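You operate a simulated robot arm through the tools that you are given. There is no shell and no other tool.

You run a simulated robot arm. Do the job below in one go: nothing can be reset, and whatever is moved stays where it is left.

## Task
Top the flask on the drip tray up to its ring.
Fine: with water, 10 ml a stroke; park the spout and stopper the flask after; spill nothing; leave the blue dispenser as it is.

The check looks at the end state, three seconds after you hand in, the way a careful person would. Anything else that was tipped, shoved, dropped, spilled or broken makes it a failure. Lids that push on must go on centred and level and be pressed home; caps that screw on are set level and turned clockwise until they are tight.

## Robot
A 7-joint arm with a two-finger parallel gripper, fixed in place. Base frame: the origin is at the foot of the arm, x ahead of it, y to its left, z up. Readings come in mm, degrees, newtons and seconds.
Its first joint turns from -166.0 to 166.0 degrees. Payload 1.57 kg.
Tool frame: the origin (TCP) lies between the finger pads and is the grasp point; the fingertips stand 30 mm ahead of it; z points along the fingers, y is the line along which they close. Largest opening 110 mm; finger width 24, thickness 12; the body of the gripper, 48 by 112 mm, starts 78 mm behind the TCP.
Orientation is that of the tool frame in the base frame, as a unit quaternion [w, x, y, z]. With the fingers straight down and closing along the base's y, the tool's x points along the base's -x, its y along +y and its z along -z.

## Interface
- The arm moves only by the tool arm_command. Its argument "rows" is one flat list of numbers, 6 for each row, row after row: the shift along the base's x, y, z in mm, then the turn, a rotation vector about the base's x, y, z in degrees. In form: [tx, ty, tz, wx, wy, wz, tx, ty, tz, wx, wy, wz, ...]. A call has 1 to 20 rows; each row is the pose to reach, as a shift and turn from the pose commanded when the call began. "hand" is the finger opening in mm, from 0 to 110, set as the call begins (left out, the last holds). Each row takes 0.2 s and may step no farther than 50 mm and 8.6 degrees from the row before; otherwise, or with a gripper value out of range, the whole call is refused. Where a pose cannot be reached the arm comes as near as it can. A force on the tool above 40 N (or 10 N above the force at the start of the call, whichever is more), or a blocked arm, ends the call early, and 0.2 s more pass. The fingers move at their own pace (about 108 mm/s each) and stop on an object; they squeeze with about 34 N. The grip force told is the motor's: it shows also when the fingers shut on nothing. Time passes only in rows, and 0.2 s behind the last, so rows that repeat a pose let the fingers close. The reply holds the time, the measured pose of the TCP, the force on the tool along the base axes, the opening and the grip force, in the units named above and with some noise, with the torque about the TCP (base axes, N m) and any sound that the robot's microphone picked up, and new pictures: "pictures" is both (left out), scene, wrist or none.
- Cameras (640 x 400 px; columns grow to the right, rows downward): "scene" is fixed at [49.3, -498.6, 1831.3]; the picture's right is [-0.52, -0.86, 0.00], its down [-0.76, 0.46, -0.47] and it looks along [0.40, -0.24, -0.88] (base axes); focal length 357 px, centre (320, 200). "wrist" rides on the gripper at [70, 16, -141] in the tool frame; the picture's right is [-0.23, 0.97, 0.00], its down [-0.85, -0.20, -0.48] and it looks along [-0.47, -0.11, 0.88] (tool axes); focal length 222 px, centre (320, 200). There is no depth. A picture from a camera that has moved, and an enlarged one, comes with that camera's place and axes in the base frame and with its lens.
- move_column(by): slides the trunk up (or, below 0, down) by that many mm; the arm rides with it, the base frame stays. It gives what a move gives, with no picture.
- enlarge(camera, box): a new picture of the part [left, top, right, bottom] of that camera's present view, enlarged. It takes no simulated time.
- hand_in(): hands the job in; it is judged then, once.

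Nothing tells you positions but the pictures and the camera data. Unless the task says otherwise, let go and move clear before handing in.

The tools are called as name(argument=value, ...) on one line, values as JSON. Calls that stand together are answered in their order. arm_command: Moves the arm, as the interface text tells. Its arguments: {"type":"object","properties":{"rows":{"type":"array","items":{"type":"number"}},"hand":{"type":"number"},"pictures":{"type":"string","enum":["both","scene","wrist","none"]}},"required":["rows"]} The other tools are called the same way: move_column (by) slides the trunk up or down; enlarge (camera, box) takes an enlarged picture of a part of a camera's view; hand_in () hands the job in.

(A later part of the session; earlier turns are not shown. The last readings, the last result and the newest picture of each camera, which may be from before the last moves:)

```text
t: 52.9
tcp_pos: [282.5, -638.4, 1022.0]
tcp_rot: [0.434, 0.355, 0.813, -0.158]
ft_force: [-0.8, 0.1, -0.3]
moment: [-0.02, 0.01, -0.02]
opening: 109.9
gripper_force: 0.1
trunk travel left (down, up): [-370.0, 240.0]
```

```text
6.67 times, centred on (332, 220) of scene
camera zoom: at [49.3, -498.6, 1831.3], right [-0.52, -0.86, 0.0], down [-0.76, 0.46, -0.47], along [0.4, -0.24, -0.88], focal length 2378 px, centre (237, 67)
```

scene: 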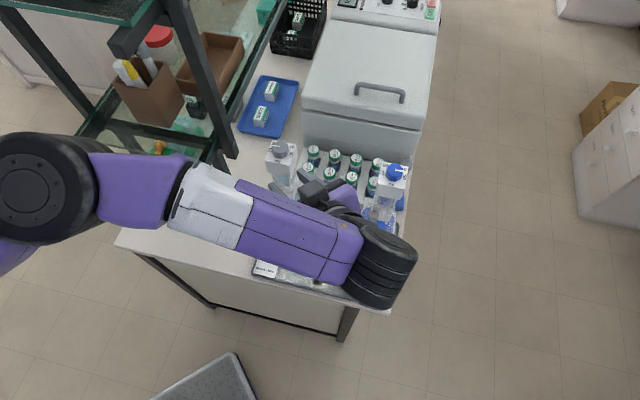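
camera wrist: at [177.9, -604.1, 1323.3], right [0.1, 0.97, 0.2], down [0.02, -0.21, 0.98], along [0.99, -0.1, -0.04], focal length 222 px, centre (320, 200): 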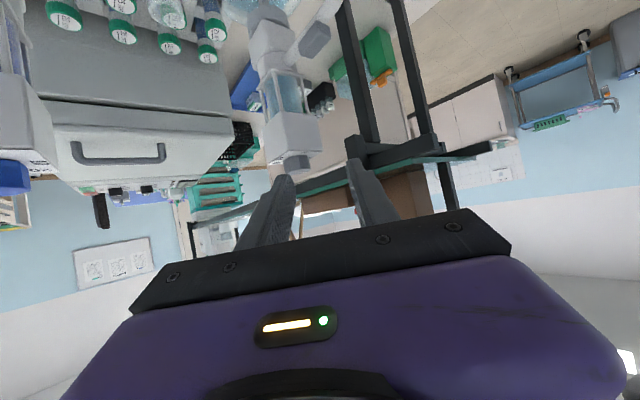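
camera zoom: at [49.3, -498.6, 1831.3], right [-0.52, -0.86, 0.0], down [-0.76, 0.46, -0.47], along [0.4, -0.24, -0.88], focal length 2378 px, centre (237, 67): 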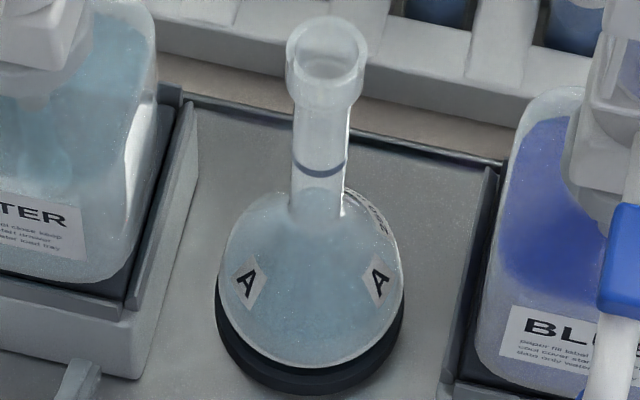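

The level stands at the base of the neck (z≈973) and the ring is at z≈1041. With the neck about 19 mm inside, that is roughly 20 ml short, so about two strokes, and I'll check after each. The stopper is a yellow cube head on a stem. Now I'll raise the camera to study the spout.

move_column(by=110)

enlarge(camera="wrist", box=[0, 0, 640, 400])

enlarge(camera="wrist", box=[260, 60, 500, 230])

```text
t: 54.4
tcp_pos: [281.9, -638.8, 1132.3]
tcp_rot: [0.434, 0.355, 0.813, -0.159]
ft_force: [-0.5, -0.2, -0.4]
moment: [-0.03, -0.02, 0.02]
opening: 110.3
gripper_force: 0.1
trunk travel left (down, up): [-480.0, 130.0]
```

```text
1.00 times, centred on (320, 200) of wrist (not enlarged: the box is as wide or as high as the picture)
camera zoom: at [186.0, -517.4, 1158.2], right [0.78, 0.58, 0.23], down [-0.11, -0.25, 0.96], along [0.62, -0.78, -0.13], focal length 222 px, centre (320, 200)
```

zoom: 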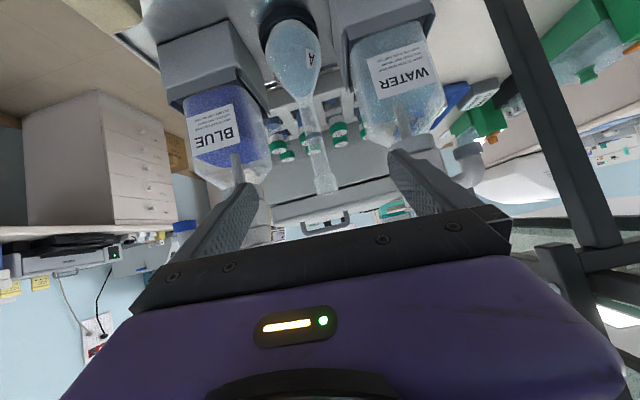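

```text
2.35 times, centred on (380, 145) of wrist
camera zoom: at [186.0, -517.4, 1158.2], right [0.78, 0.58, 0.23], down [-0.11, -0.25, 0.96], along [0.62, -0.78, -0.13], focal length 523 px, centre (179, 329)
```

zoom: 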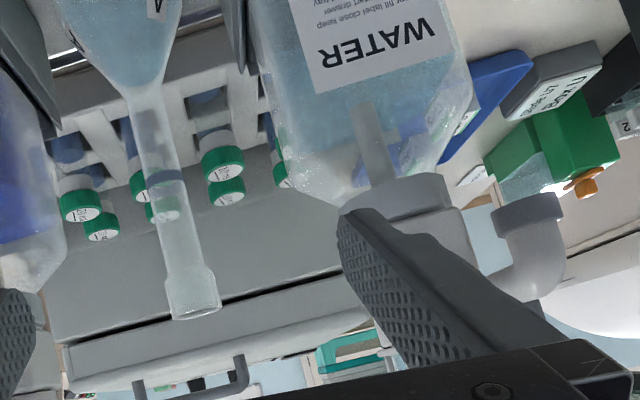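

The spout tube runs at z≈1153 with its nozzle outlet at z≈1127, and the flask mouth is at z≈1116, so it clears the mouth by about 10 mm. I'll close the fingers into a stick, raise, and set the tilt to about 35° before pushing the spout from its left side.

move_column(by=80)

arm_command(rows=[0, 0, 0, 5, 5, 0, 0, 0, 0, 10, 10, 0, 0, 0, 0, 14, 14, 0, 0, 0, 0, 14, 14, 0, 0, 0, 0, 14, 14, 0], hand=0)

```text
t: 55.5
tcp_pos: [281.8, -637.7, 1212.8]
tcp_rot: [0.433, 0.355, 0.814, -0.157]
ft_force: [0.6, 0.3, 0.1]
moment: [-0.04, 0.0, -0.01]
opening: 109.9
gripper_force: 0.0
trunk travel left (down, up): [-560.0, 50.0]
```

```text
t: 56.7
tcp_pos: [282.8, -638.2, 1211.3]
tcp_rot: [0.284, 0.384, 0.873, -0.1]
ft_force: [0.0, -0.4, -0.3]
moment: [0.01, 0.0, 0.01]
opening: 0.1
gripper_force: 21.5
trunk travel left (down, up): [-560.0, 50.0]
camera wrist: at [199.0, -530.1, 1289.5], right [0.83, 0.53, 0.17], down [0.12, -0.47, 0.87], along [0.54, -0.71, -0.46], focal length 222 px, centre (320, 200)
```

scene: 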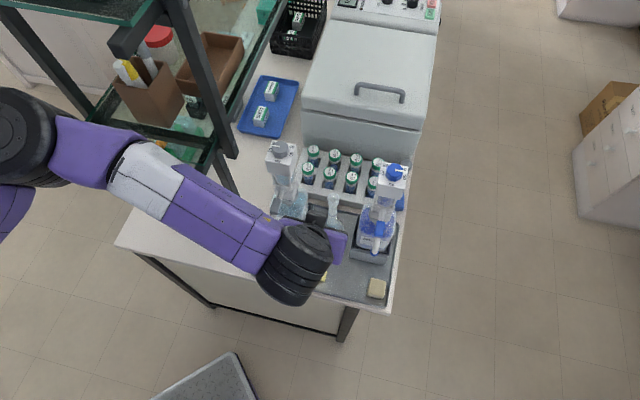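
wrist: 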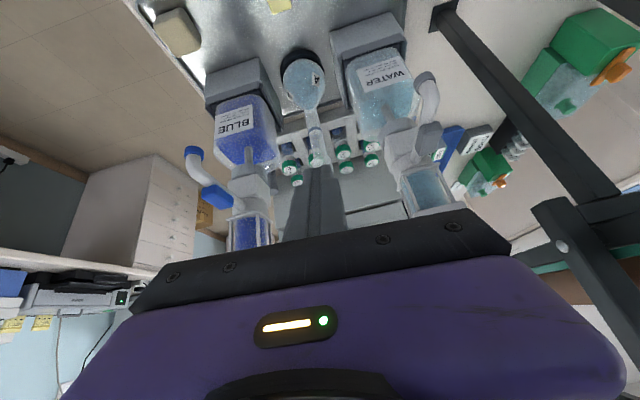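

enlarge(camera="wrist", box=[270, 30, 470, 220])

```text
2.11 times, centred on (370, 125) of wrist
camera zoom: at [199.0, -530.1, 1289.5], right [0.83, 0.53, 0.17], down [0.12, -0.47, 0.87], along [0.54, -0.71, -0.46], focal length 468 px, centre (215, 358)
```

zoom: 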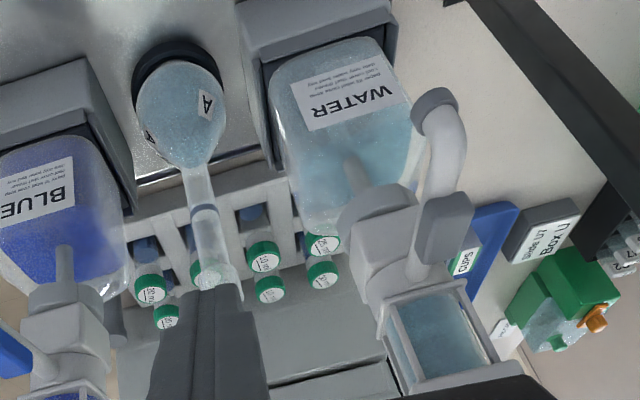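

arm_command(rows=[0, 0, 10, 0, 0, 0, 25, 15, 12, 0, 0, 0, 50, 29, 12, 0, 0, 0, 76, 44, 12, 0, 0, 0, 102, 59, 12, 0, 0, 0, 126.8, 73, 12, 0, 0, 0, 126.8, 73, 12, 0, 0, 0])

enlarge(camera="wrist", box=[200, 20, 440, 220])

enlarge(camera="scene", box=[180, 100, 360, 260])

```text
t: 58.3
tcp_pos: [410.4, -564.9, 1222.5]
tcp_rot: [0.285, 0.383, 0.873, -0.1]
ft_force: [1.4, -0.5, 0.3]
moment: [-0.01, -0.02, -0.02]
opening: 0.1
gripper_force: 20.8
trunk travel left (down, up): [-560.0, 50.0]
camera wrist: at [326.2, -456.7, 1299.7], right [0.83, 0.53, 0.17], down [0.12, -0.47, 0.87], along [0.54, -0.71, -0.46], focal length 222 px, centre (320, 200)
```

scene: 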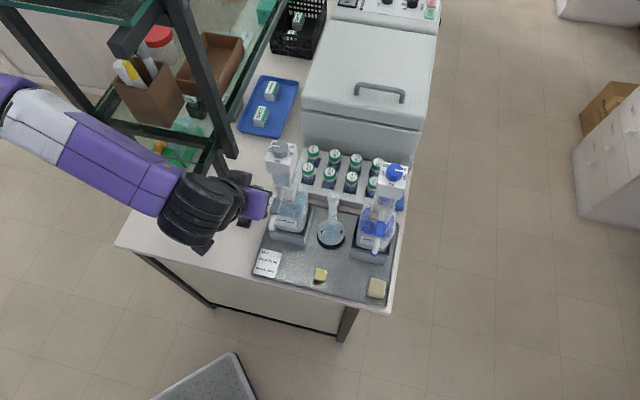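
wrist: 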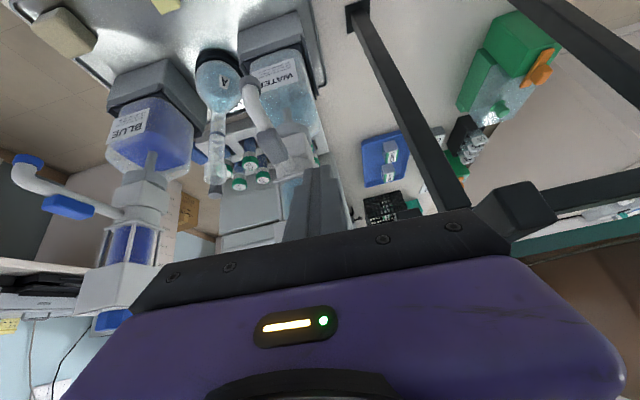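

```text
2.00 times, centred on (320, 120) of wrist
camera zoom: at [326.2, -456.7, 1299.7], right [0.83, 0.53, 0.17], down [0.12, -0.47, 0.87], along [0.54, -0.71, -0.46], focal length 444 px, centre (320, 360)
```

zoom: 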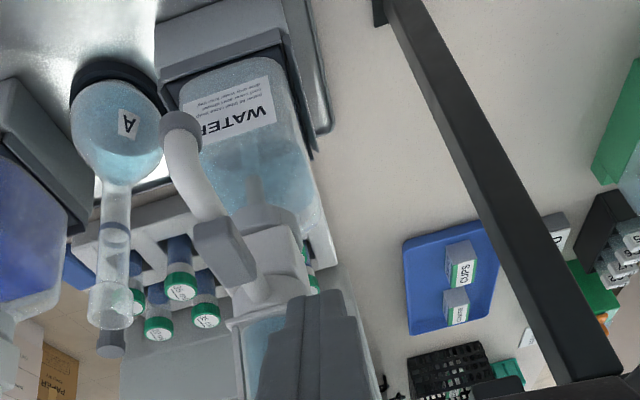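

```text
2.50 times, centred on (270, 180) of scene
camera zoom: at [49.3, -498.6, 1831.3], right [-0.52, -0.86, 0.0], down [-0.76, 0.46, -0.47], along [0.4, -0.24, -0.88], focal length 892 px, centre (445, 250)
```

zoom: 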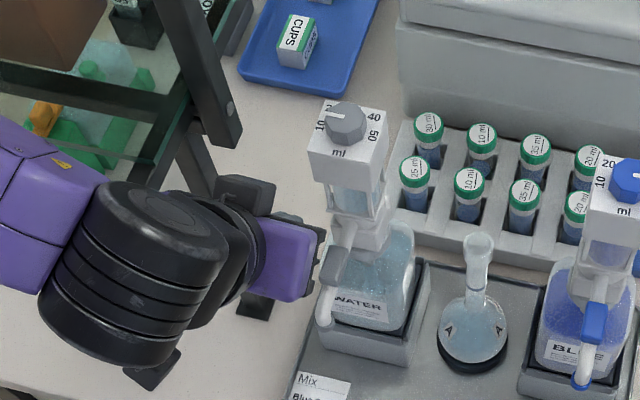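

The stick sits to the left of the spout. I'll lower it with the trunk alongside the spout.

move_column(by=-62)

enlarge(camera="wrist", box=[200, 60, 400, 240])

enlarge(camera="scene", box=[220, 140, 340, 260])

```text
t: 59.3
tcp_pos: [409.6, -566.0, 1161.0]
tcp_rot: [0.284, 0.384, 0.873, -0.1]
ft_force: [0.4, -0.3, 0.2]
moment: [0.04, 0.01, 0.0]
opening: 0.0
gripper_force: 21.5
trunk travel left (down, up): [-498.0, 112.0]
```

```text
2.22 times, centred on (300, 150) of wrist
camera zoom: at [325.8, -457.1, 1237.8], right [0.83, 0.53, 0.17], down [0.12, -0.47, 0.87], along [0.54, -0.71, -0.46], focal length 494 px, centre (364, 311)
```

zoom: 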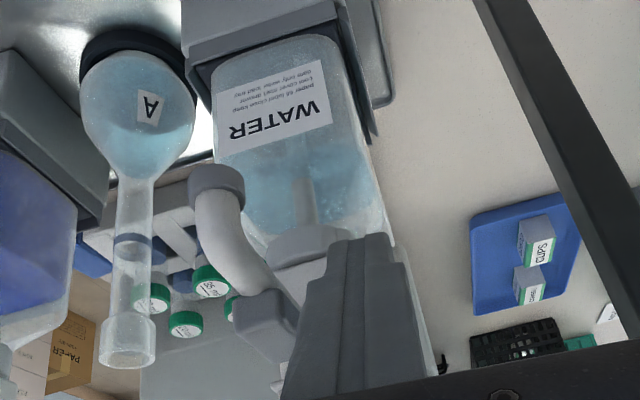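

```text
3.33 times, centred on (280, 200) of scene
camera zoom: at [49.3, -498.6, 1831.3], right [-0.52, -0.86, 0.0], down [-0.76, 0.46, -0.47], along [0.4, -0.24, -0.88], focal length 1189 px, centre (453, 200)
```

zoom: 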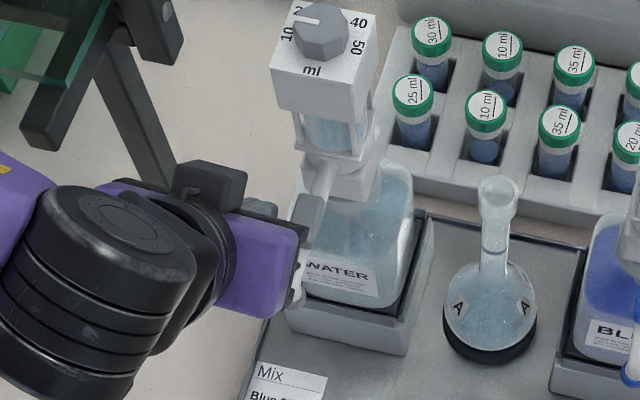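

Now I'll push the spout anticlockwise along its arc, slowly, and check partway.

arm_command(rows=[-5.1, -2.5, 0, 0, 0, 0, -10.4, -5.4, 0, 0, 0, 0, -15.5, -8.7, 0, 0, 0, 0, -20.4, -12.4, 0, 0, 0, 0, -24.9, -16.4, 0, 0, 0, 0, -29.2, -20.7, 0, 0, 0, 0, -33.2, -25.2, 0, 0, 0, 0, -36.9, -30.1, 0, 0, 0, 0, -40.2, -35.2, 0, 0, 0, 0, -42.4, -39.2, 0, 0, 0, 0])

enlarge(camera="wrist", box=[200, 60, 440, 240])

enlarge(camera="scene", box=[220, 120, 360, 260])

```text
t: 61.5
tcp_pos: [367.0, -603.9, 1159.9]
tcp_rot: [0.285, 0.384, 0.872, -0.101]
ft_force: [-0.3, 0.8, 0.5]
moment: [-0.01, 0.01, -0.04]
opening: 0.0
gripper_force: 21.4
trunk travel left (down, up): [-498.0, 112.0]
camera wrist: at [283.7, -496.0, 1237.1], right [0.83, 0.53, 0.17], down [0.12, -0.47, 0.87], along [0.54, -0.7, -0.46], focal length 222 px, centre (320, 200)
```

scene: 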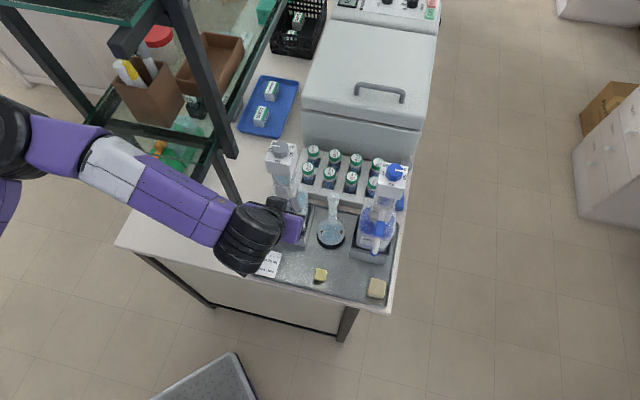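
wrist: 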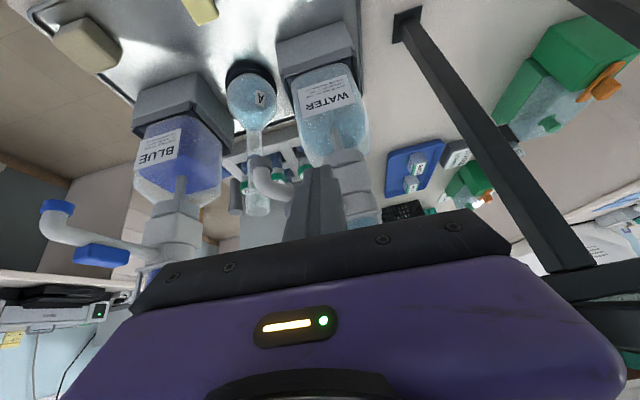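

```text
2.22 times, centred on (320, 150) of wrist
camera zoom: at [283.7, -496.0, 1237.1], right [0.83, 0.53, 0.17], down [0.12, -0.47, 0.87], along [0.54, -0.7, -0.46], focal length 494 px, centre (320, 311)
```

zoom: 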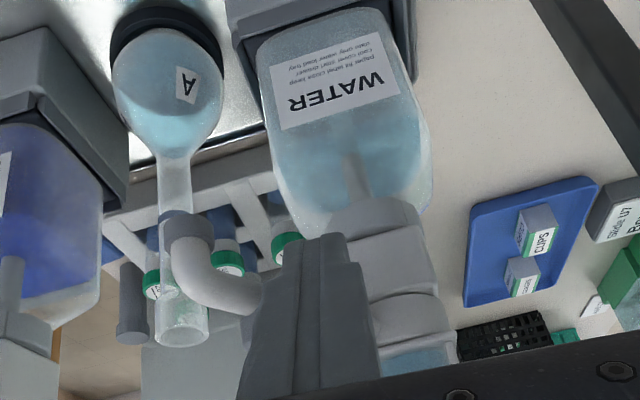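

```text
2.86 times, centred on (290, 190) of scene
camera zoom: at [49.3, -498.6, 1831.3], right [-0.52, -0.86, 0.0], down [-0.76, 0.46, -0.47], along [0.4, -0.24, -0.88], focal length 1019 px, centre (406, 229)
```

zoom: 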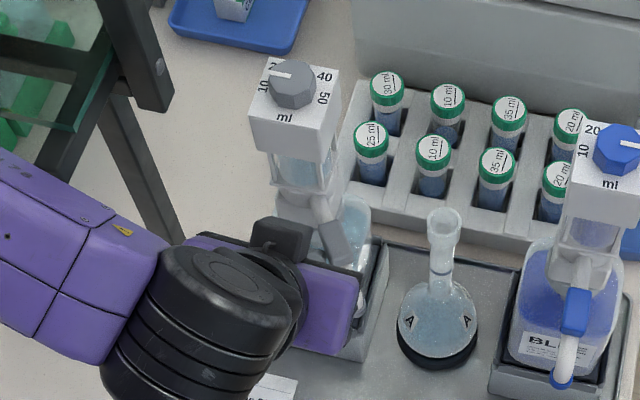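

arm_command(rows=[-2.8, -4.9, 0, 0, 0, 0, -5.2, -10.6, 0, 0, 0, 0, -7.2, -16.4, 0, 0, 0, 0, -8.7, -22.3, 0, 0, 0, 0, -9.9, -28.3, 0, 0, 0, 0, -10.7, -34.4, 0, 0, 0, 0, -11, -40.6, 0, 0, 0, 0, -10.9, -46.7, 0, 0, 0, 0, -10.3, -52.8, 0, 0, 0, 0, -9.4, -58.9, 0, 0, 0, 0, -8, -64.9, 0, 0, 0, 0])

enlarge(camera="wrist", box=[240, 60, 480, 240])

enlarge(camera="scene", box=[250, 130, 390, 260])

```text
t: 63.9
tcp_pos: [359.3, -668.4, 1160.6]
tcp_rot: [0.285, 0.384, 0.873, -0.1]
ft_force: [0.2, 0.2, 0.1]
moment: [-0.01, -0.02, 0.0]
opening: 0.1
gripper_force: 21.2
trunk travel left (down, up): [-498.0, 112.0]
camera wrist: at [275.5, -560.7, 1237.4], right [0.83, 0.53, 0.17], down [0.12, -0.47, 0.87], along [0.54, -0.7, -0.46], focal length 222 px, centre (320, 200)
```

scene: 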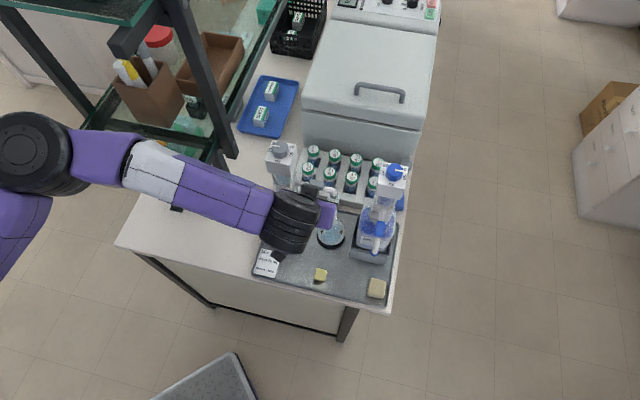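
wrist: 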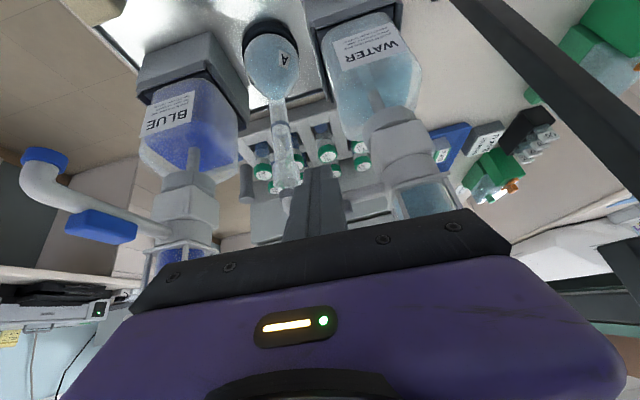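

```text
2.22 times, centred on (360, 150) of wrist
camera zoom: at [275.5, -560.7, 1237.4], right [0.83, 0.53, 0.17], down [0.12, -0.47, 0.87], along [0.54, -0.7, -0.46], focal length 494 px, centre (231, 311)
```

zoom: 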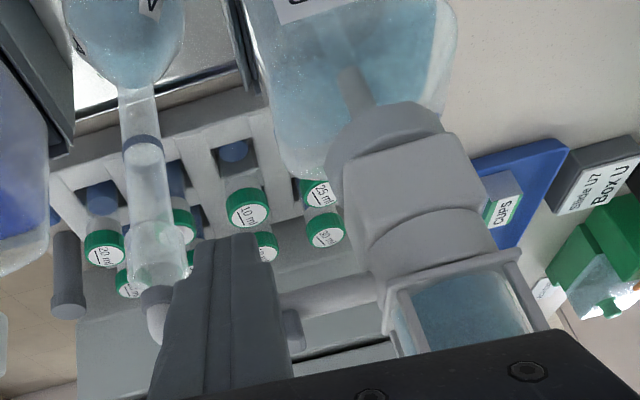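

```text
3.08 times, centred on (320, 195) of scene
camera zoom: at [49.3, -498.6, 1831.3], right [-0.52, -0.86, 0.0], down [-0.76, 0.46, -0.47], along [0.4, -0.24, -0.88], focal length 1098 px, centre (320, 215)
```

zoom: 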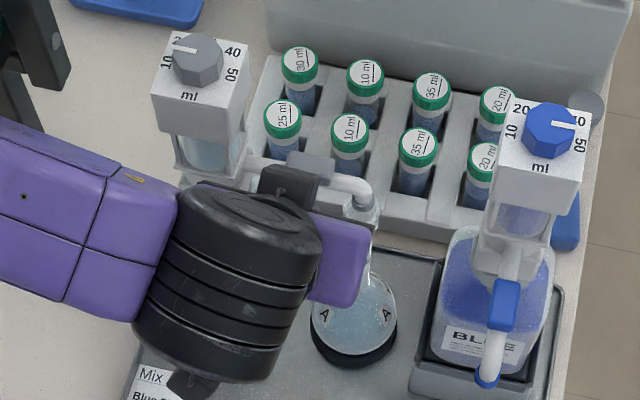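

enlarge(camera="scene", box=[305, 165, 355, 215])

enlarge(camera="wrist", box=[260, 120, 350, 220])

```text
8.00 times, centred on (330, 190) of scene
camera zoom: at [49.3, -498.6, 1831.3], right [-0.52, -0.86, 0.0], down [-0.76, 0.46, -0.47], along [0.4, -0.24, -0.88], focal length 2854 px, centre (240, 280)
```

zoom: 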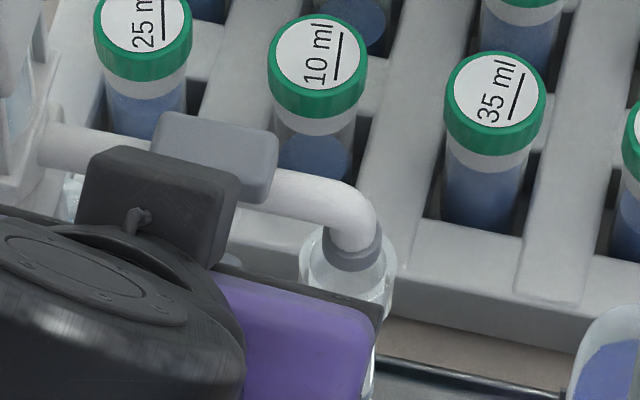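

```text
4.00 times, centred on (305, 170) of wrist
camera zoom: at [275.5, -560.7, 1237.4], right [0.83, 0.53, 0.17], down [0.12, -0.47, 0.87], along [0.54, -0.7, -0.46], focal length 888 px, centre (380, 320)
```

zoom: 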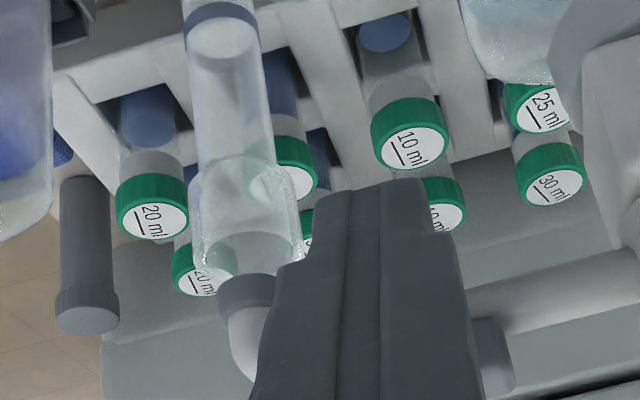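

The nozzle is over the mouth, about 4 mm short of centre. I'll nudge it slightly further and then back the stick away.

arm_command(rows=[1, -1, 0, 0, 0, 0, 2.2, -2.2, 0, 0, 0, 0, 2.2, -2.2, 0, 0, 0, 0, -4, 4, 0, 0, 0, 0, -14, 14, 0, 0, 0, 0, -24, 24, 5, 0, 0, 0, -34, 34, 10, 0, 0, 0, -34, 34, 10, 0, 0, 0])

enlarge(camera="scene", box=[305, 165, 355, 215])

enlarge(camera="wrist", box=[240, 80, 360, 200])

```text
t: 65.7
tcp_pos: [326.2, -634.5, 1169.1]
tcp_rot: [0.285, 0.384, 0.873, -0.101]
ft_force: [-0.8, -0.5, 0.0]
moment: [0.02, 0.02, -0.01]
opening: 0.0
gripper_force: 21.1
trunk travel left (down, up): [-498.0, 112.0]
camera wrist: at [242.1, -526.2, 1246.8], right [0.83, 0.53, 0.17], down [0.12, -0.47, 0.87], along [0.54, -0.71, -0.46], focal length 222 px, centre (320, 200)
```

scene: 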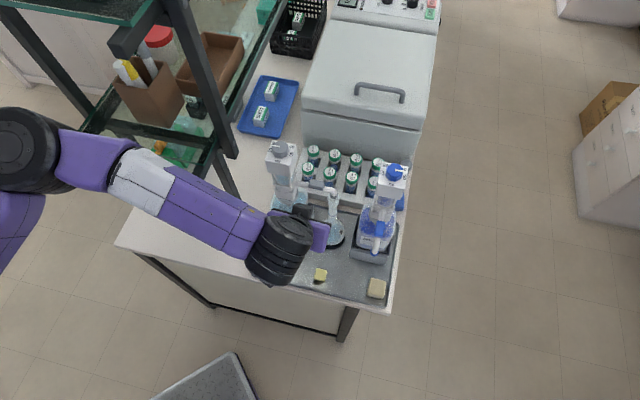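
wrist: 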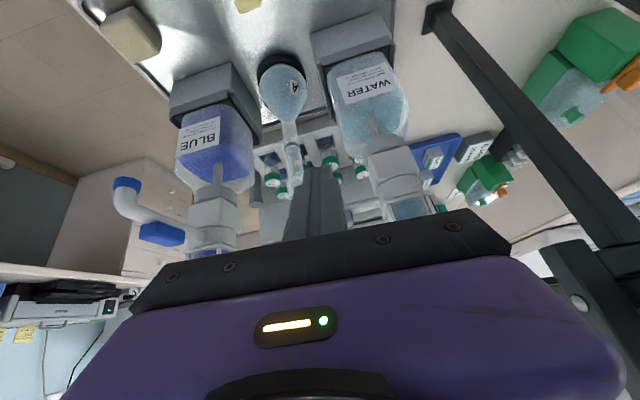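

```text
8.00 times, centred on (330, 190) of scene
camera zoom: at [49.3, -498.6, 1831.3], right [-0.52, -0.86, 0.0], down [-0.76, 0.46, -0.47], along [0.4, -0.24, -0.88], focal length 2854 px, centre (240, 280)
```

zoom: 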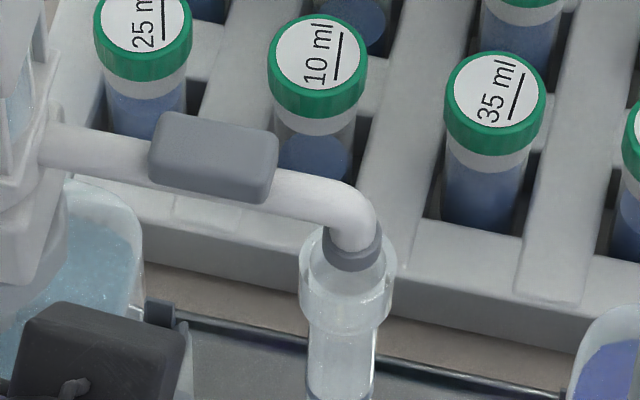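

```text
3.33 times, centred on (300, 140) of wrist
camera zoom: at [242.1, -526.2, 1246.8], right [0.83, 0.53, 0.17], down [0.12, -0.47, 0.87], along [0.54, -0.71, -0.46], focal length 740 px, centre (387, 400)
```

zoom: 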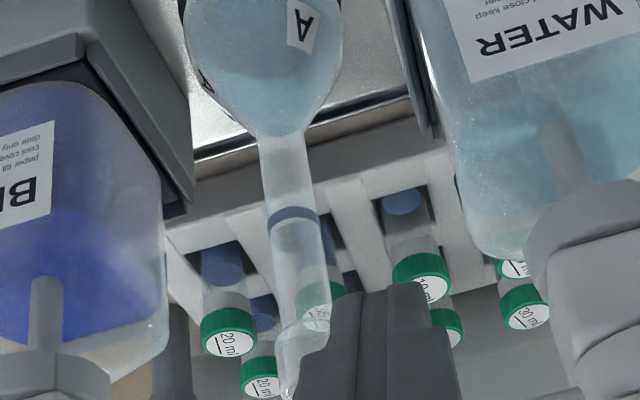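

The spout is centred over the mouth and the stick is clear. Next I'll raise the trunk, tilt the tool to 60° again, and approach the dispenser head from the front to grip it for the stroke.

move_column(by=112)

arm_command(rows=[0, 6, 0, -4.9, -4, 0.4, 1, 12, -3, -9.7, -8, 0.9, 2, 18, -8, -14.6, -12, 1.3, 4, 24, -12, -19.4, -16, 1.7, 10, 34, -20, -19.4, -16, 1.7, 20, 44, -30, -19.4, -16, 1.7, 28, 50, -38, -19.4, -16, 1.7, 28, 50, -38, -19.4, -16, 1.7], hand=80)

```text
t: 67.2
tcp_pos: [325.8, -635.0, 1281.2]
tcp_rot: [0.284, 0.384, 0.873, -0.101]
ft_force: [0.2, -0.8, -0.2]
moment: [0.0, 0.0, 0.02]
opening: 0.0
gripper_force: 20.9
trunk travel left (down, up): [-610.0, 0.0]
```

```text
t: 69.0
tcp_pos: [353.0, -584.8, 1244.1]
tcp_rot: [0.463, 0.329, 0.801, -0.188]
ft_force: [-0.3, -0.3, 0.3]
moment: [-0.02, -0.02, 0.01]
opening: 80.2
gripper_force: 0.1
trunk travel left (down, up): [-610.0, 0.0]
camera wrist: at [253.9, -464.2, 1254.7], right [0.76, 0.62, 0.2], down [-0.13, -0.15, 0.98], along [0.63, -0.77, -0.03], focal length 222 px, centre (320, 200)
```

scene: 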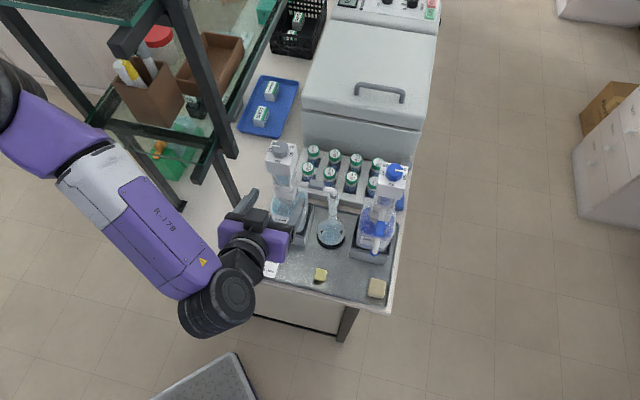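
wrist: 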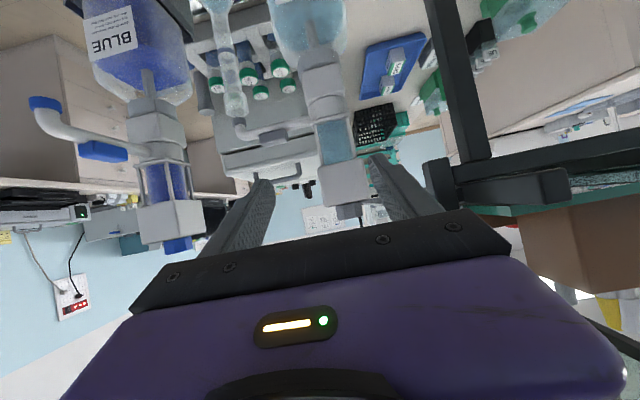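

enlarge(camera="wrist", box=[260, 60, 400, 220])

enlarge(camera="wrist", box=[60, 60, 240, 260])

```text
2.50 times, centred on (330, 140) of wrist
camera zoom: at [253.9, -464.2, 1254.7], right [0.76, 0.62, 0.2], down [-0.13, -0.15, 0.98], along [0.63, -0.77, -0.03], focal length 555 px, centre (295, 350)
```

zoom: 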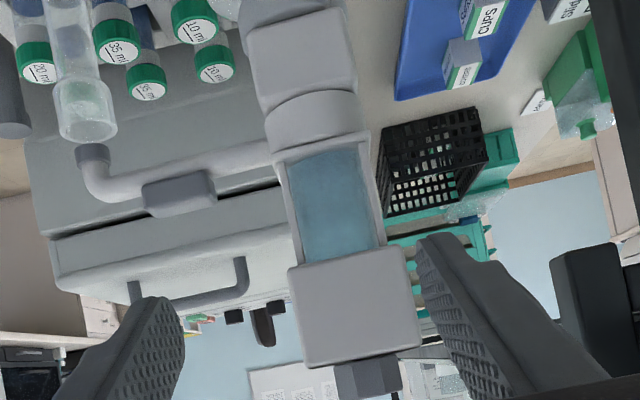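

```text
2.00 times, centred on (150, 160) of wrist
camera zoom: at [253.9, -464.2, 1254.7], right [0.76, 0.62, 0.2], down [-0.13, -0.15, 0.98], along [0.63, -0.77, -0.03], focal length 444 px, centre (660, 280)
```

zoom: 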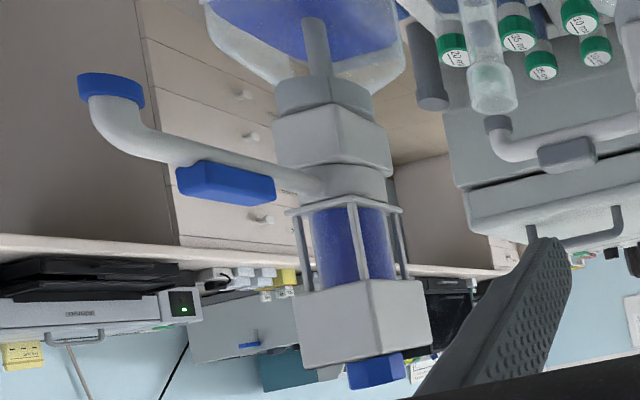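

The barrel below the head is full and the head stands high, so I expect a press-down stroke. The spout is over the flask, so I'll first try pressing on the knob's top with closed fingers, gently and with force checks.

arm_command(rows=[0, 0, 25, 0, 0, 0, 0, 0, 50, 0, 0, 0, 0, 0, 72, 0, 0, 0, 20, -12, 72, 0, 0, 0, 40, -24, 72, 0, 0, 0, 60, -37, 72, 0, 0, 0, 75, -48, 70, 0, 0, 0, 75, -48, 70, 0, 0, 0], hand=0, pictures="none")

enlarge(camera="wrist", box=[260, 90, 380, 210])

enlarge(camera="scene", box=[250, 110, 320, 180])

```text
t: 70.8
tcp_pos: [429.3, -632.8, 1313.5]
tcp_rot: [0.464, 0.329, 0.801, -0.188]
ft_force: [-0.3, 0.3, -0.1]
moment: [-0.03, 0.0, 0.0]
opening: 0.2
gripper_force: 21.6
trunk travel left (down, up): [-610.0, 0.0]
```

```text
3.33 times, centred on (320, 150) of wrist
camera zoom: at [330.1, -512.3, 1323.9], right [0.76, 0.62, 0.2], down [-0.13, -0.15, 0.98], along [0.64, -0.77, -0.03], focal length 740 px, centre (320, 367)
```

zoom: 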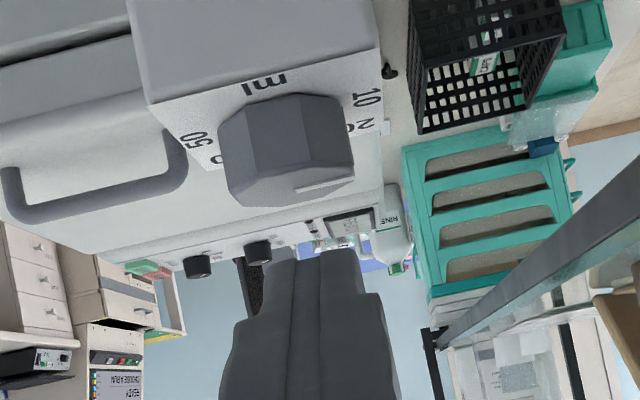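

```text
5.71 times, centred on (285, 145) of scene
camera zoom: at [49.3, -498.6, 1831.3], right [-0.52, -0.86, 0.0], down [-0.76, 0.46, -0.47], along [0.4, -0.24, -0.88], focal length 2038 px, centre (520, 514)
```

zoom: 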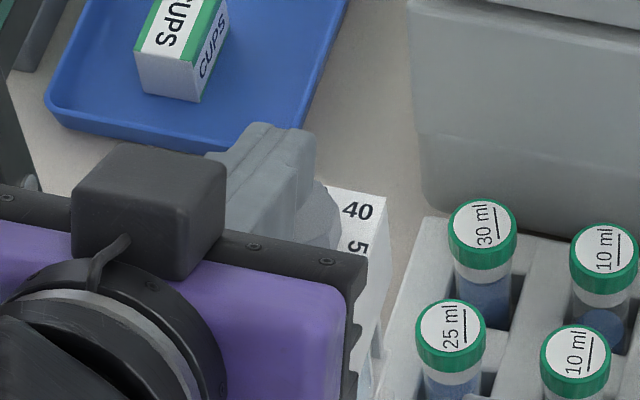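

arm_command(rows=[-1, -1, -4, 0, 0, 0, -1.5, -1.5, -8, 0, 0, 0, -1.5, -1.5, -10, 0, 0, 0, -1.5, -1.5, -12, 0, 0, 0, -1.5, -1.5, -13.5, 0, 0, 0, -1.5, -1.5, -15, 0, 0, 0, -1.5, -1.5, -16.5, 0, 0, 0, -1.5, -1.5, -16.5, 0, 0, 0], pictures="none")

enlarge(camera="wrist", box=[260, 70, 380, 210])

```text
t: 72.6
tcp_pos: [428.3, -635.4, 1298.3]
tcp_rot: [0.465, 0.328, 0.801, -0.188]
ft_force: [-1.5, -0.4, 3.8]
moment: [-0.05, -0.02, -0.02]
opening: 0.0
gripper_force: 21.7
trunk travel left (down, up): [-610.0, 0.0]
```

```text
2.86 times, centred on (320, 140) of wrist
camera zoom: at [328.7, -514.0, 1308.5], right [0.76, 0.62, 0.2], down [-0.13, -0.15, 0.98], along [0.63, -0.77, -0.03], focal length 635 px, centre (320, 371)
```

zoom: 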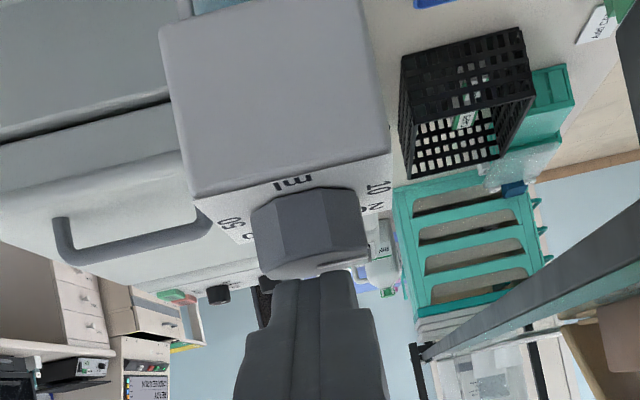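

Contact is made with the knob top. I'll press on in small steps.

arm_command(rows=[0, 0, -1, 0, 0, 0, 0, 0, -2, 0, 0, 0, 0, 0, -3, 0, 0, 0, 0, 0, -4, 0, 0, 0, 0, 0, -5, 0, 0, 0], pictures="none")

enlarge(camera="wrist", box=[260, 70, 380, 210])

enlarge(camera="scene", box=[250, 110, 350, 260])

```text
t: 73.8
tcp_pos: [429.1, -633.7, 1292.1]
tcp_rot: [0.465, 0.327, 0.802, -0.186]
ft_force: [0.6, 0.1, 4.7]
moment: [-0.05, -0.11, 0.0]
opening: 0.0
gripper_force: 21.6
trunk travel left (down, up): [-610.0, 0.0]
heard: click
```

```text
2.86 times, centred on (320, 140) of wrist
camera zoom: at [328.7, -513.9, 1303.1], right [0.76, 0.62, 0.2], down [-0.13, -0.15, 0.98], along [0.64, -0.77, -0.03], focal length 635 px, centre (320, 371)
```

zoom: 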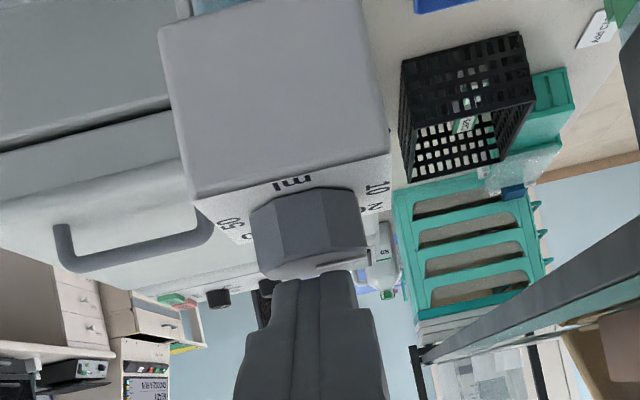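

```text
2.67 times, centred on (300, 185) of scene
camera zoom: at [49.3, -498.6, 1831.3], right [-0.52, -0.86, 0.0], down [-0.76, 0.46, -0.47], along [0.4, -0.24, -0.88], focal length 951 px, centre (373, 240)
```

zoom: 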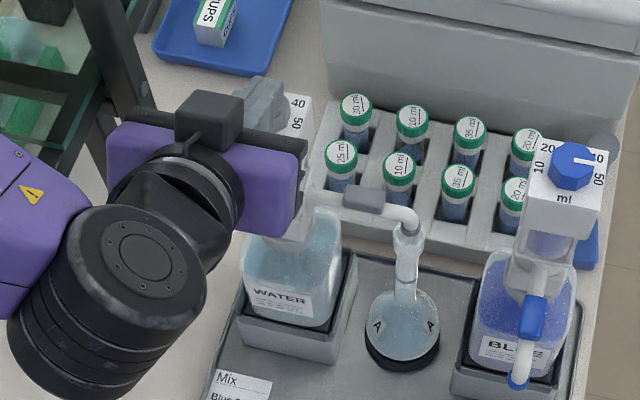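

The head went down about 6 mm at low force and I heard a click. I'll check the flask neck before going further.

enlarge(camera="scene", box=[315, 185, 350, 250])

enlarge(camera="wrist", box=[180, 0, 340, 110])

```text
6.15 times, centred on (332, 218) of scene
camera zoom: at [49.3, -498.6, 1831.3], right [-0.52, -0.86, 0.0], down [-0.76, 0.46, -0.47], along [0.4, -0.24, -0.88], focal length 2195 px, centre (243, 92)
```

zoom: 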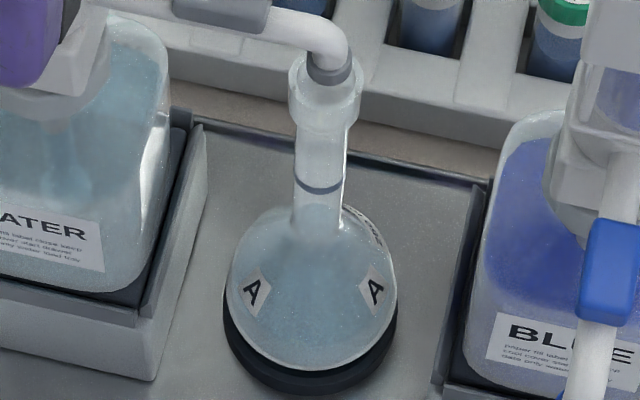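

```text
3.64 times, centred on (260, 55) of wrist
camera zoom: at [328.7, -513.9, 1303.1], right [0.76, 0.62, 0.2], down [-0.13, -0.15, 0.98], along [0.64, -0.77, -0.03], focal length 808 px, centre (538, 727)
```

zoom: 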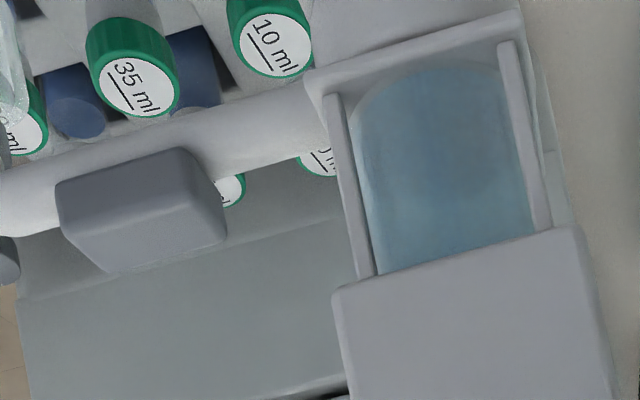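

arm_command(rows=[0, 0, -1, 0, 0, 0, 0, 0, -2, 0, 0, 0, 0, 0, -3, 0, 0, 0, 0, 0, -4, 0, 0, 0], pictures="none")

enlarge(camera="wrist", box=[260, 0, 380, 210])

enlarge(camera="scene", box=[315, 185, 350, 250])

```text
t: 74.8
tcp_pos: [426.3, -634.9, 1287.9]
tcp_rot: [0.465, 0.327, 0.8, -0.188]
ft_force: [0.7, -2.4, 8.6]
moment: [-0.16, -0.12, -0.02]
opening: 0.0
gripper_force: 21.5
trunk travel left (down, up): [-610.0, 0.0]
```

```text
1.90 times, centred on (320, 105) of wrist
camera zoom: at [328.4, -513.6, 1299.1], right [0.76, 0.62, 0.2], down [-0.14, -0.15, 0.98], along [0.63, -0.77, -0.03], focal length 423 px, centre (320, 381)
```

zoom: 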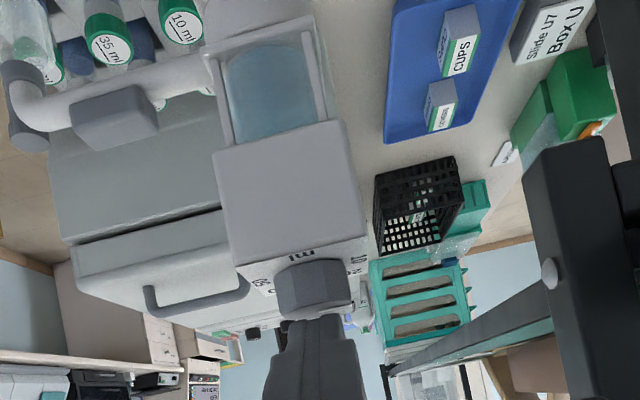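

```text
6.15 times, centred on (332, 218) of scene
camera zoom: at [49.3, -498.6, 1831.3], right [-0.52, -0.86, 0.0], down [-0.76, 0.46, -0.47], along [0.4, -0.24, -0.88], focal length 2195 px, centre (243, 92)
```

zoom: 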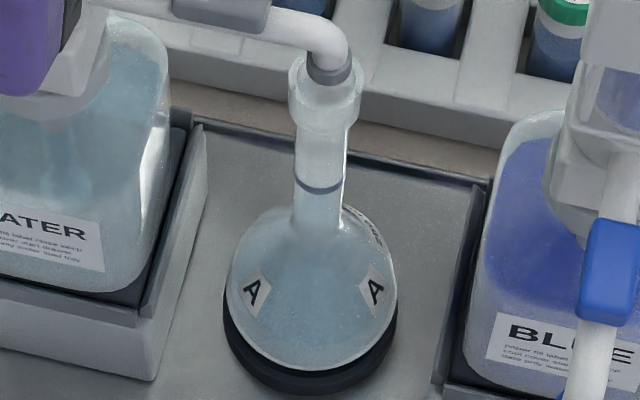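

arm_command(rows=[0, 0, -0.7, 0, 0, 0, 0, 0, -1.4, 0, 0, 0, 0, 0, -2, 0, 0, 0], pictures="none")

enlarge(camera="scene", box=[315, 185, 350, 250])

enlarge(camera="scene", box=[260, 120, 360, 240])

```text
t: 75.6
tcp_pos: [427.7, -634.8, 1287.8]
tcp_rot: [0.466, 0.327, 0.8, -0.188]
ft_force: [1.4, 1.1, 21.0]
moment: [-0.28, -0.35, 0.07]
opening: 0.3
gripper_force: 21.2
trunk travel left (down, up): [-610.0, 0.0]
```

```text
6.15 times, centred on (332, 218) of scene
camera zoom: at [49.3, -498.6, 1831.3], right [-0.52, -0.86, 0.0], down [-0.76, 0.46, -0.47], along [0.4, -0.24, -0.88], focal length 2195 px, centre (243, 92)
```

zoom: 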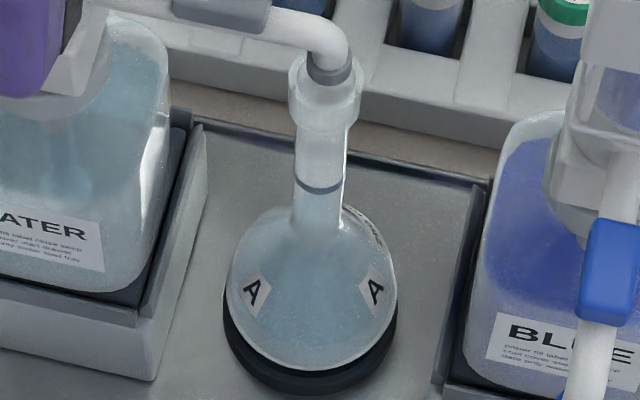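

```text
3.33 times, centred on (310, 180) of scene
camera zoom: at [49.3, -498.6, 1831.3], right [-0.52, -0.86, 0.0], down [-0.76, 0.46, -0.47], along [0.4, -0.24, -0.88], focal length 1189 px, centre (353, 267)
```

zoom: 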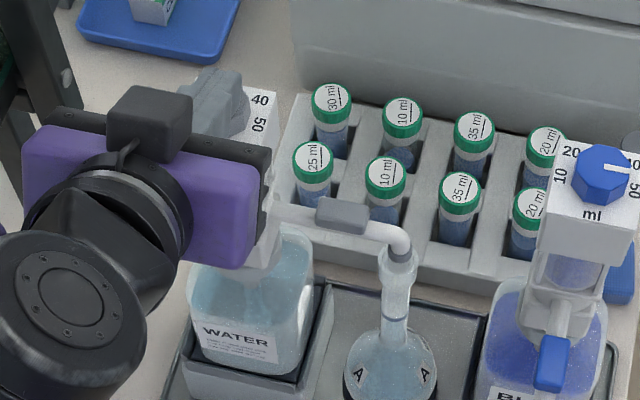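

The stop is reached about 10 mm down, with the force rising to 21 N, which fits 10 ml. I'll raise the tool and see whether the head springs back, then check the level.

arm_command(rows=[0, 0, 2, 0, 0, 0, 0, 0, 5, 0, 0, 0, 0, 0, 8, 0, 0, 0, 0, 0, 11, 0, 0, 0, 0, 0, 14, 0, 0, 0, 0, 0, 18, 0, 0, 0, 0, 0, 22, 0, 0, 0, 0, 0, 26, 0, 0, 0], pictures="none")

enlarge(camera="wrist", box=[260, 0, 380, 210])

enlarge(camera="scene", box=[315, 185, 350, 250])

```text
t: 77.4
tcp_pos: [427.7, -633.1, 1312.2]
tcp_rot: [0.464, 0.328, 0.801, -0.187]
ft_force: [0.1, 0.3, 0.1]
moment: [-0.02, -0.01, 0.0]
opening: 0.0
gripper_force: 21.0
trunk travel left (down, up): [-610.0, 0.0]
```

```text
1.90 times, centred on (320, 105) of wrist
camera zoom: at [327.8, -513.0, 1322.2], right [0.76, 0.62, 0.2], down [-0.13, -0.15, 0.98], along [0.64, -0.77, -0.03], focal length 423 px, centre (320, 381)
```

zoom: 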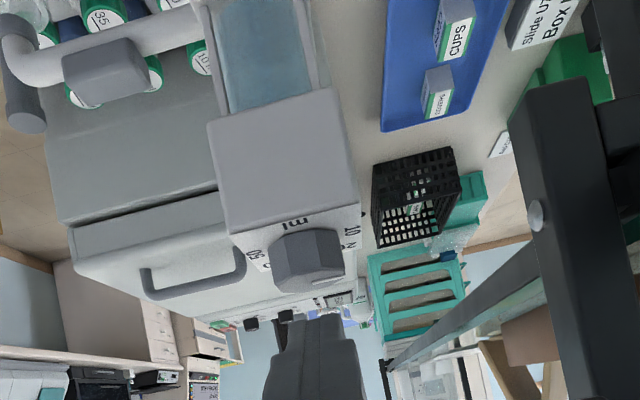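

```text
6.15 times, centred on (332, 218) of scene
camera zoom: at [49.3, -498.6, 1831.3], right [-0.52, -0.86, 0.0], down [-0.76, 0.46, -0.47], along [0.4, -0.24, -0.88], focal length 2195 px, centre (243, 92)
```

zoom: 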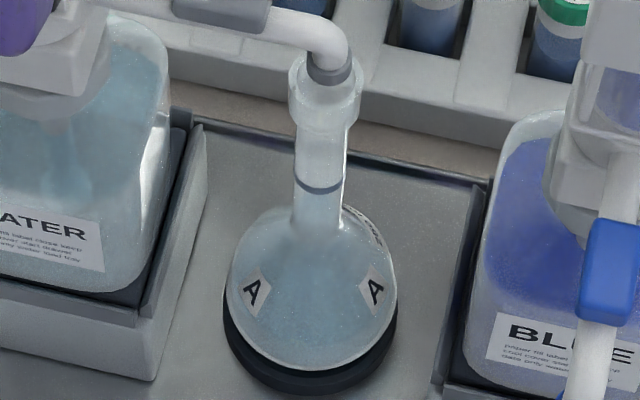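

The head sprang back fully, so that was one complete 10 ml stroke. I'll go down to the level view to see the meniscus before the next one.

arm_command(rows=[-20, 5, 2, 0, 0, 0, -45, 10, 2, 0, 0, 0, -70, 10, 2, 0, 0, 0, -95, 8, 2, 0, 0, 0, -120, 3, 2, 0, 0, 0, -145, -5, 2, 0, 0, 0, -145, -5, 2, 0, 0, 0], hand=110, pictures="none")

move_column(by=-285)

enlarge(camera="wrist", box=[0, 0, 640, 400])

enlarge(camera="wrist", box=[270, 120, 370, 230])

```text
t: 79.0
tcp_pos: [281.7, -639.1, 1312.3]
tcp_rot: [0.465, 0.328, 0.801, -0.187]
ft_force: [-0.9, 0.4, 0.7]
moment: [-0.03, -0.03, -0.03]
opening: 110.0
gripper_force: 0.1
trunk travel left (down, up): [-610.0, 0.0]
```

```text
t: 81.8
tcp_pos: [283.2, -637.8, 1027.8]
tcp_rot: [0.464, 0.328, 0.801, -0.188]
ft_force: [-0.7, 0.2, -0.7]
moment: [0.03, 0.0, -0.01]
opening: 109.8
gripper_force: 0.0
trunk travel left (down, up): [-325.0, 285.0]
```

```text
1.00 times, centred on (320, 200) of wrist (not enlarged: the box is as wide or as high as the picture)
camera zoom: at [183.0, -518.5, 1038.5], right [0.76, 0.62, 0.2], down [-0.13, -0.15, 0.98], along [0.64, -0.77, -0.03], focal length 222 px, centre (320, 200)
```

zoom: 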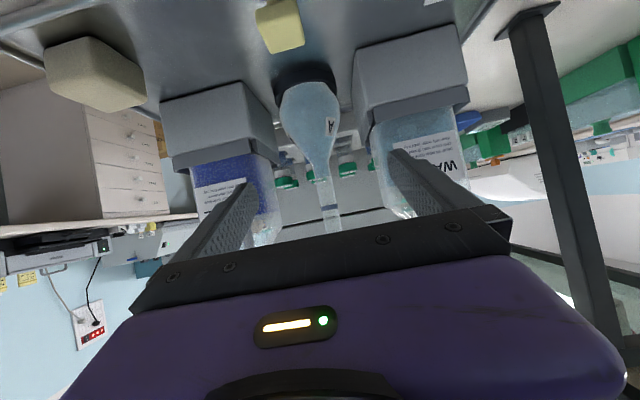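

```text
3.64 times, centred on (320, 175) of wrist
camera zoom: at [183.0, -518.5, 1038.5], right [0.76, 0.62, 0.2], down [-0.13, -0.15, 0.98], along [0.64, -0.77, -0.03], focal length 808 px, centre (320, 291)
```

zoom: 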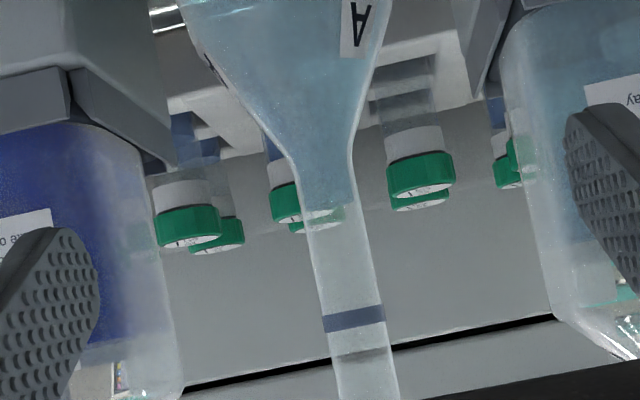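

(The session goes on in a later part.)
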